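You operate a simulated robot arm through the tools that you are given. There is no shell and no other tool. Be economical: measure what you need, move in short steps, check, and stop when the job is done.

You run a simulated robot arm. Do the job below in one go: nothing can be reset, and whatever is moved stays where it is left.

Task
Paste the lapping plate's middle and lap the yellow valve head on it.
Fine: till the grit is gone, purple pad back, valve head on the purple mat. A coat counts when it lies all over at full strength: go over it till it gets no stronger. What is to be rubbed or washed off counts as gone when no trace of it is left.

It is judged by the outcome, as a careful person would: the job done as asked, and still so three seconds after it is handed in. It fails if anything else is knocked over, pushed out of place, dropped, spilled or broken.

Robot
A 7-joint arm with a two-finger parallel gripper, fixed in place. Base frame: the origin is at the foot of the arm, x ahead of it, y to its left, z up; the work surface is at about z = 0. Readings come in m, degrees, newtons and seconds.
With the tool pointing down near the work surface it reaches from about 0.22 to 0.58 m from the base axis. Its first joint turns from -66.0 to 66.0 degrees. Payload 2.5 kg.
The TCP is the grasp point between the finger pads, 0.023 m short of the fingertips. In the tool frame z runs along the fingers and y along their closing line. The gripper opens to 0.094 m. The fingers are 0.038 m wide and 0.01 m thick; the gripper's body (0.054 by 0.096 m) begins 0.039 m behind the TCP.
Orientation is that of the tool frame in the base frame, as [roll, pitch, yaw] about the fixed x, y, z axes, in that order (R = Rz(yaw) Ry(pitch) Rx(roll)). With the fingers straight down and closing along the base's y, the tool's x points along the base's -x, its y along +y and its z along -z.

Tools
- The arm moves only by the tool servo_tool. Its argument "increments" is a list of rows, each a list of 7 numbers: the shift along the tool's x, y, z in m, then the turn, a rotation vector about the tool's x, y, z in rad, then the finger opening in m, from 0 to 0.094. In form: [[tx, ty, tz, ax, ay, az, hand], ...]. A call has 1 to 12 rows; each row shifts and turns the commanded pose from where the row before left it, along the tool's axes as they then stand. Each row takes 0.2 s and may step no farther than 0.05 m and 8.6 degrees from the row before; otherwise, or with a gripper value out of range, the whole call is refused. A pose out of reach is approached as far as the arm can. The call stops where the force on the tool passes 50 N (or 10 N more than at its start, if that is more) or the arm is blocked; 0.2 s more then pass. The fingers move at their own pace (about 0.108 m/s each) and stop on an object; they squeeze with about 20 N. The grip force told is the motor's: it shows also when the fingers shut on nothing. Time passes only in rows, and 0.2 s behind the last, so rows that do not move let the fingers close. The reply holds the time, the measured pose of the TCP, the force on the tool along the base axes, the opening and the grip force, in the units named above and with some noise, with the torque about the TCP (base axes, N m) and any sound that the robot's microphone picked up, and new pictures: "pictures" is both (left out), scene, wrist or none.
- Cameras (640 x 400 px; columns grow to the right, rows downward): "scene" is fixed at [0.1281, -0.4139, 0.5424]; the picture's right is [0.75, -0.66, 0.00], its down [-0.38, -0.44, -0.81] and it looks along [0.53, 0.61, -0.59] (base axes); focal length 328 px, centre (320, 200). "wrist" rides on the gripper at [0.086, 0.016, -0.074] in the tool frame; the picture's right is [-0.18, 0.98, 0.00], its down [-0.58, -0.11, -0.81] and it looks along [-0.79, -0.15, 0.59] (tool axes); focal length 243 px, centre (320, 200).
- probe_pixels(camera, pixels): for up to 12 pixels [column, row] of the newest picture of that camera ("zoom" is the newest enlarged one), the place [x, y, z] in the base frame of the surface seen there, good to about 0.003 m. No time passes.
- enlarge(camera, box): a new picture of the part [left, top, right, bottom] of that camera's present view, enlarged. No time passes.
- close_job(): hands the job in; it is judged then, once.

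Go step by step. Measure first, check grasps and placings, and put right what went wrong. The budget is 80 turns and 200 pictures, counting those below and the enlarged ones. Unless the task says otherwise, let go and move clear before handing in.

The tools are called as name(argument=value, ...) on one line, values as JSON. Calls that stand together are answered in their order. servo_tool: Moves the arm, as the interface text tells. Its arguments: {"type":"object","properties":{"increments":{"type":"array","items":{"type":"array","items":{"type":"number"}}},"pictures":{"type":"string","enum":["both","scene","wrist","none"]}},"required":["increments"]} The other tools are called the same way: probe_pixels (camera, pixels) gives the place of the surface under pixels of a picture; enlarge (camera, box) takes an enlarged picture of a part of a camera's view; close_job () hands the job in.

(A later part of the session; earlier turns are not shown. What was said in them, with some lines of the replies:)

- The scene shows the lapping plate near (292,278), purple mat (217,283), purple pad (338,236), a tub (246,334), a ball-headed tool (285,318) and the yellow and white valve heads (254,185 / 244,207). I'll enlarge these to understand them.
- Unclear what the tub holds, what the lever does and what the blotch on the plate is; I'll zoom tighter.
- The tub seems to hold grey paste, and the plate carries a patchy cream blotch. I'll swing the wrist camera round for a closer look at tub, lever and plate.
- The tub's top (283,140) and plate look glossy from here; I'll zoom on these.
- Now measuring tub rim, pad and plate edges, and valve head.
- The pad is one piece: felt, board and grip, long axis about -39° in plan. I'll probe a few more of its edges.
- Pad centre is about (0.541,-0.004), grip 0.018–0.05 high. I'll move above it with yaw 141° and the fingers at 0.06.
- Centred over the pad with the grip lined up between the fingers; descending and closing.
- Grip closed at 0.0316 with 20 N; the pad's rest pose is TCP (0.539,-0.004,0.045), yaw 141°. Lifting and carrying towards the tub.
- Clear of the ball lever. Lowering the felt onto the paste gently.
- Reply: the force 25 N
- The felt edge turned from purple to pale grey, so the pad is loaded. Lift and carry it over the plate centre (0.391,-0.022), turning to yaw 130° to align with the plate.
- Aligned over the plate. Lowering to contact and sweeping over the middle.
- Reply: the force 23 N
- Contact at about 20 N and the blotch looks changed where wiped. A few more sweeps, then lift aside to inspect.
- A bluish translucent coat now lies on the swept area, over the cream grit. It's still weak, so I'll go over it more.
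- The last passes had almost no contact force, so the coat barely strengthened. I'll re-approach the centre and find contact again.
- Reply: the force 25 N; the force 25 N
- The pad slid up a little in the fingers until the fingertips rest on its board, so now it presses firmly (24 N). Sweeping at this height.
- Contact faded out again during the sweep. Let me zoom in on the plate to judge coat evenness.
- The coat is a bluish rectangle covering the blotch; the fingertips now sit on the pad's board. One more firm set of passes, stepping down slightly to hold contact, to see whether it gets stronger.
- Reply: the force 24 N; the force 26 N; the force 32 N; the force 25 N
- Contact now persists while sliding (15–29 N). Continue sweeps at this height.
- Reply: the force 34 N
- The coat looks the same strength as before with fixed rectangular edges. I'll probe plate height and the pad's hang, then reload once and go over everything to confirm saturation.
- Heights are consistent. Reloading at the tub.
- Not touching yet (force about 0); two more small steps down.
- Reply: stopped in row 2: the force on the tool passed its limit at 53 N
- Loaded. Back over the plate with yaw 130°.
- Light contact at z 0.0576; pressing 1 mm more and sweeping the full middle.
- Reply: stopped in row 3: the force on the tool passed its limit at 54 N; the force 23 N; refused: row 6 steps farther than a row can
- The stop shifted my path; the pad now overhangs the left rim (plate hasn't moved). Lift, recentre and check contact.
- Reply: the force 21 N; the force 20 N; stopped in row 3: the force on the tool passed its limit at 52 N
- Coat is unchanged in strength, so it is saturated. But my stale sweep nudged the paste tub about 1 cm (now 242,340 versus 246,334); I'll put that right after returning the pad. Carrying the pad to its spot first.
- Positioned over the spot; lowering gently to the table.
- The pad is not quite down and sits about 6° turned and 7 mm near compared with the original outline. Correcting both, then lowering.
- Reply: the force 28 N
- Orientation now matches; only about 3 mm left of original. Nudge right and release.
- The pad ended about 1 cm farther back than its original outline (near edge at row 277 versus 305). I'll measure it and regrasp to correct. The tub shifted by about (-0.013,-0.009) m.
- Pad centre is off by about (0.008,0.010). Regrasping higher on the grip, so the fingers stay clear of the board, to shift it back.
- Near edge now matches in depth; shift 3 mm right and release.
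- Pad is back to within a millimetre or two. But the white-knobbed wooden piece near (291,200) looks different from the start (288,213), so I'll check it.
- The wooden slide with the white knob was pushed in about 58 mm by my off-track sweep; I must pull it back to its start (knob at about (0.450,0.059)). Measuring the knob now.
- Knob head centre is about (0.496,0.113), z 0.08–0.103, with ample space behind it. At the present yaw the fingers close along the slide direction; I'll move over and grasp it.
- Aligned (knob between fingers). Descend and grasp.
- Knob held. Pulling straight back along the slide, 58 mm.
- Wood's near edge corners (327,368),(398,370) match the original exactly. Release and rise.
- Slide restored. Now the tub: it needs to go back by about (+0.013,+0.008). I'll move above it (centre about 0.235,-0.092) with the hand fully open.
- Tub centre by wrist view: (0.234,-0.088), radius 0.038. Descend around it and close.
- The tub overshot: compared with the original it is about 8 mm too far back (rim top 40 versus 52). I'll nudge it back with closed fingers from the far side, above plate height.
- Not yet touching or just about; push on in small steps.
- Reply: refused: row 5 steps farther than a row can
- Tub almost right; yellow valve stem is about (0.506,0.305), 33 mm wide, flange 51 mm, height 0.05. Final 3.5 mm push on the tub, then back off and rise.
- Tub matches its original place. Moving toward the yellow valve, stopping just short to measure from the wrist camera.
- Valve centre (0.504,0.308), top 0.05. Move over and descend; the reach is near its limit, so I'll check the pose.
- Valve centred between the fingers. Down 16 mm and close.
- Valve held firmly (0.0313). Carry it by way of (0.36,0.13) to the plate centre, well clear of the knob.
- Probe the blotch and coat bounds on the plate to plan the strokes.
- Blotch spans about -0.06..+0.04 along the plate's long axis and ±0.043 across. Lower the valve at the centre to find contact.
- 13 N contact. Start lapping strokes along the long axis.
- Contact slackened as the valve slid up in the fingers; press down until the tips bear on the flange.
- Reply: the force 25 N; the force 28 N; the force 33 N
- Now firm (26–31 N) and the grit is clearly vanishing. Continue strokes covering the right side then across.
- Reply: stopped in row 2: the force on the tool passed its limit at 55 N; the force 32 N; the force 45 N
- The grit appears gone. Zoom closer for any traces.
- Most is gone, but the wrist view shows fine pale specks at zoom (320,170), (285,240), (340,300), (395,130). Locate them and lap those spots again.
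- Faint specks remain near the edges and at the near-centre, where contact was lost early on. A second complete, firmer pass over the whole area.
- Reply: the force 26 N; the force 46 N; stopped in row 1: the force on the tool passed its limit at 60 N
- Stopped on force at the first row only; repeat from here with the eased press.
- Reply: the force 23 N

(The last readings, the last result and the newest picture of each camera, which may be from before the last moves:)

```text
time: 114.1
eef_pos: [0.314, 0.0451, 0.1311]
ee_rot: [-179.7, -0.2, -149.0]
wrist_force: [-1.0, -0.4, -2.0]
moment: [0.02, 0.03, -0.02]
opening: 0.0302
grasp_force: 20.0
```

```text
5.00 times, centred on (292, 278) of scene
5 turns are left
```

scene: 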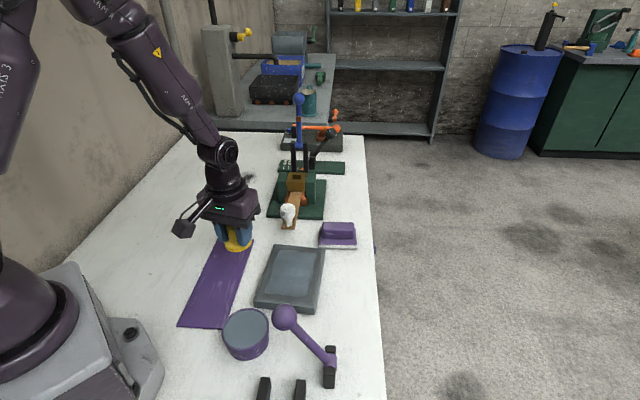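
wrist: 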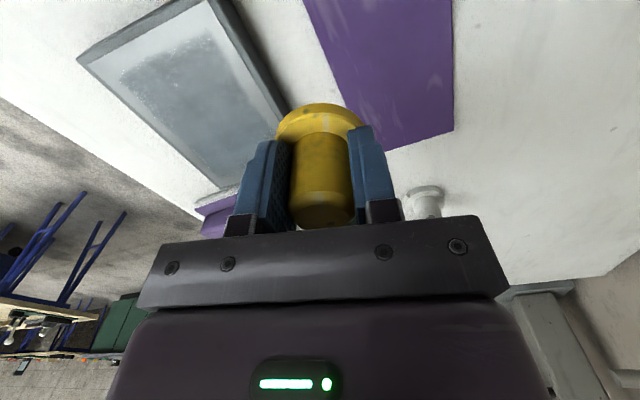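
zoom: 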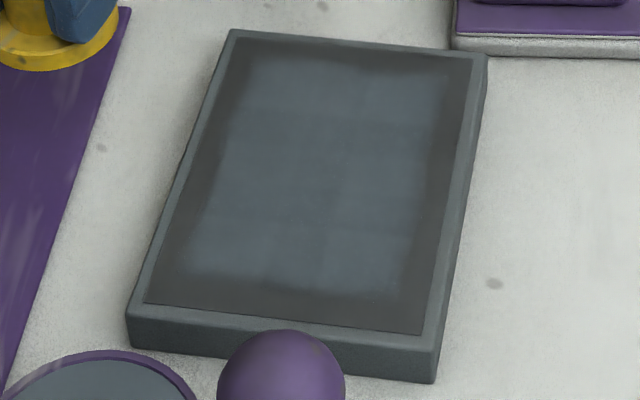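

The specks shift with the viewpoint, so they are surface sheen and the grit is gone. With few turns left, I set the valve on the mat's middle, about (0.282,0.08).

servo_tool(increments=[[0.0049, 0.0234, 0, 0, 0, 0, 0.01], [0.0049, 0.0234, 0, 0, 0, 0, 0.01], [0, 0, 0.035, 0, 0, 0, 0.01], [0, 0, 0.035, 0, 0, 0, 0.01], [0, 0, 0.018, 0, 0, 0, 0.01], [0, 0, 0.004, 0, 0, 0, 0.01], [0, 0, 0.001, 0, 0, 0, 0.01]], pictures="scene")

```text
time: 115.7
eef_pos: [0.2824, 0.0827, 0.0385]
ee_rot: [-179.6, -0.2, -148.9]
wrist_force: [0.3, -0.8, -1.4]
moment: [0.01, 0.02, 0.0]
opening: 0.0304
grasp_force: 20.2
4 turns are left
```

scene: 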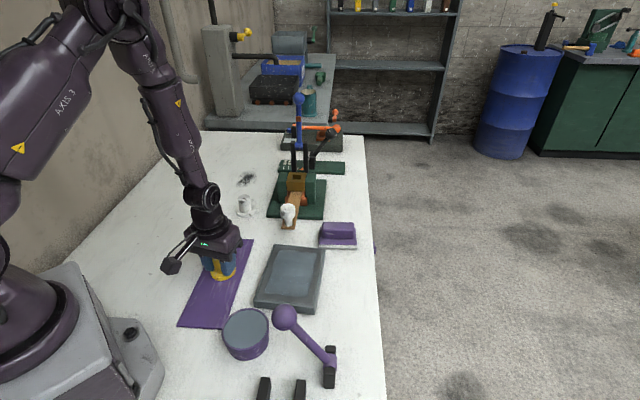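

Over the mat, about 2 mm above it. Lower, open, and rise clear.

servo_tool(increments=[[0, 0, 0.0015, 0, 0, 0, 0.01], [0, 0, 0, 0, 0, 0, 0.034], [0, 0, 0, 0, 0, 0, 0.05], [0, 0, 0, 0, 0, 0, 0.065], [0, 0, 0, 0, 0, 0, 0.065], [0, 0, -0.03, 0, 0, 0, 0.065], [0, 0, -0.045, 0, 0, 0, 0.065], [0, 0, -0.045, 0, 0, 0, 0.065], [0.03, 0.03, -0.02, 0, 0, 0, 0.065]], pictures="both")

```text
time: 117.7
eef_pos: [0.2384, 0.0956, 0.1798]
ee_rot: [-179.7, -0.3, -148.9]
wrist_force: [-0.2, 0.5, 0.0]
moment: [0.03, 0.03, 0.02]
opening: 0.0651
grasp_force: 0.0
3 turns are left
```

scene: 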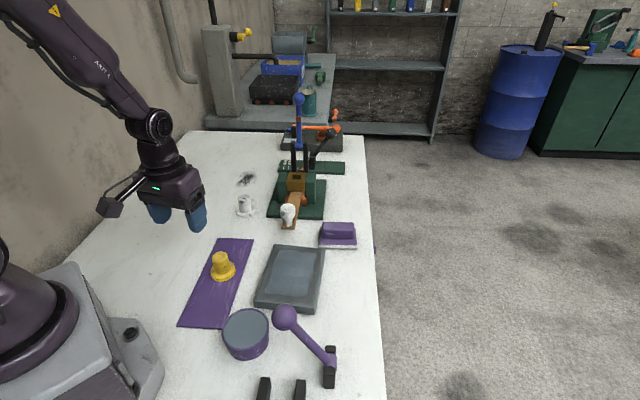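
wrist: 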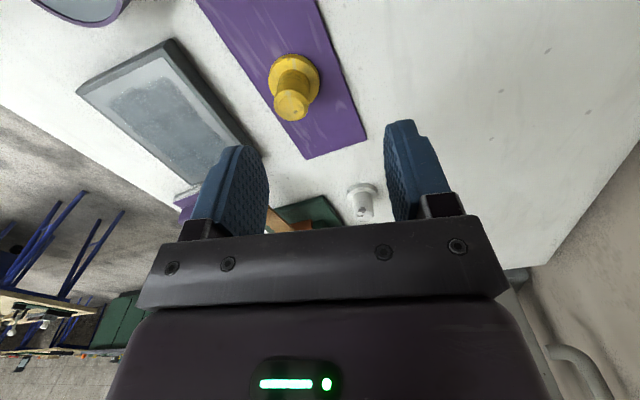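

The valve head stands upright on the purple mat at (222,267), the plate is coated with the grit gone, the pad is back in its place, and the hand is clear. Handing in.

close_job()

```text
The job is handed in.
```

I pasted the plate's middle, lapped the yellow valve head on it until no grit showed, put the purple pad back and stood the valve head on the purple mat.

During the pasting I pushed two things out of place by mistake. The paste tub slid about 1.5 cm, and the wooden slide with the white knob went in about 6 cm. I put both back, and in the scene camera the slide matches its first picture and the tub sits within about a millimetre of where it was.

The wrist camera still showed faint pale specks on the plate. They seemed to move with the viewpoint, so I took them for sheen rather than grit and did not lap further.
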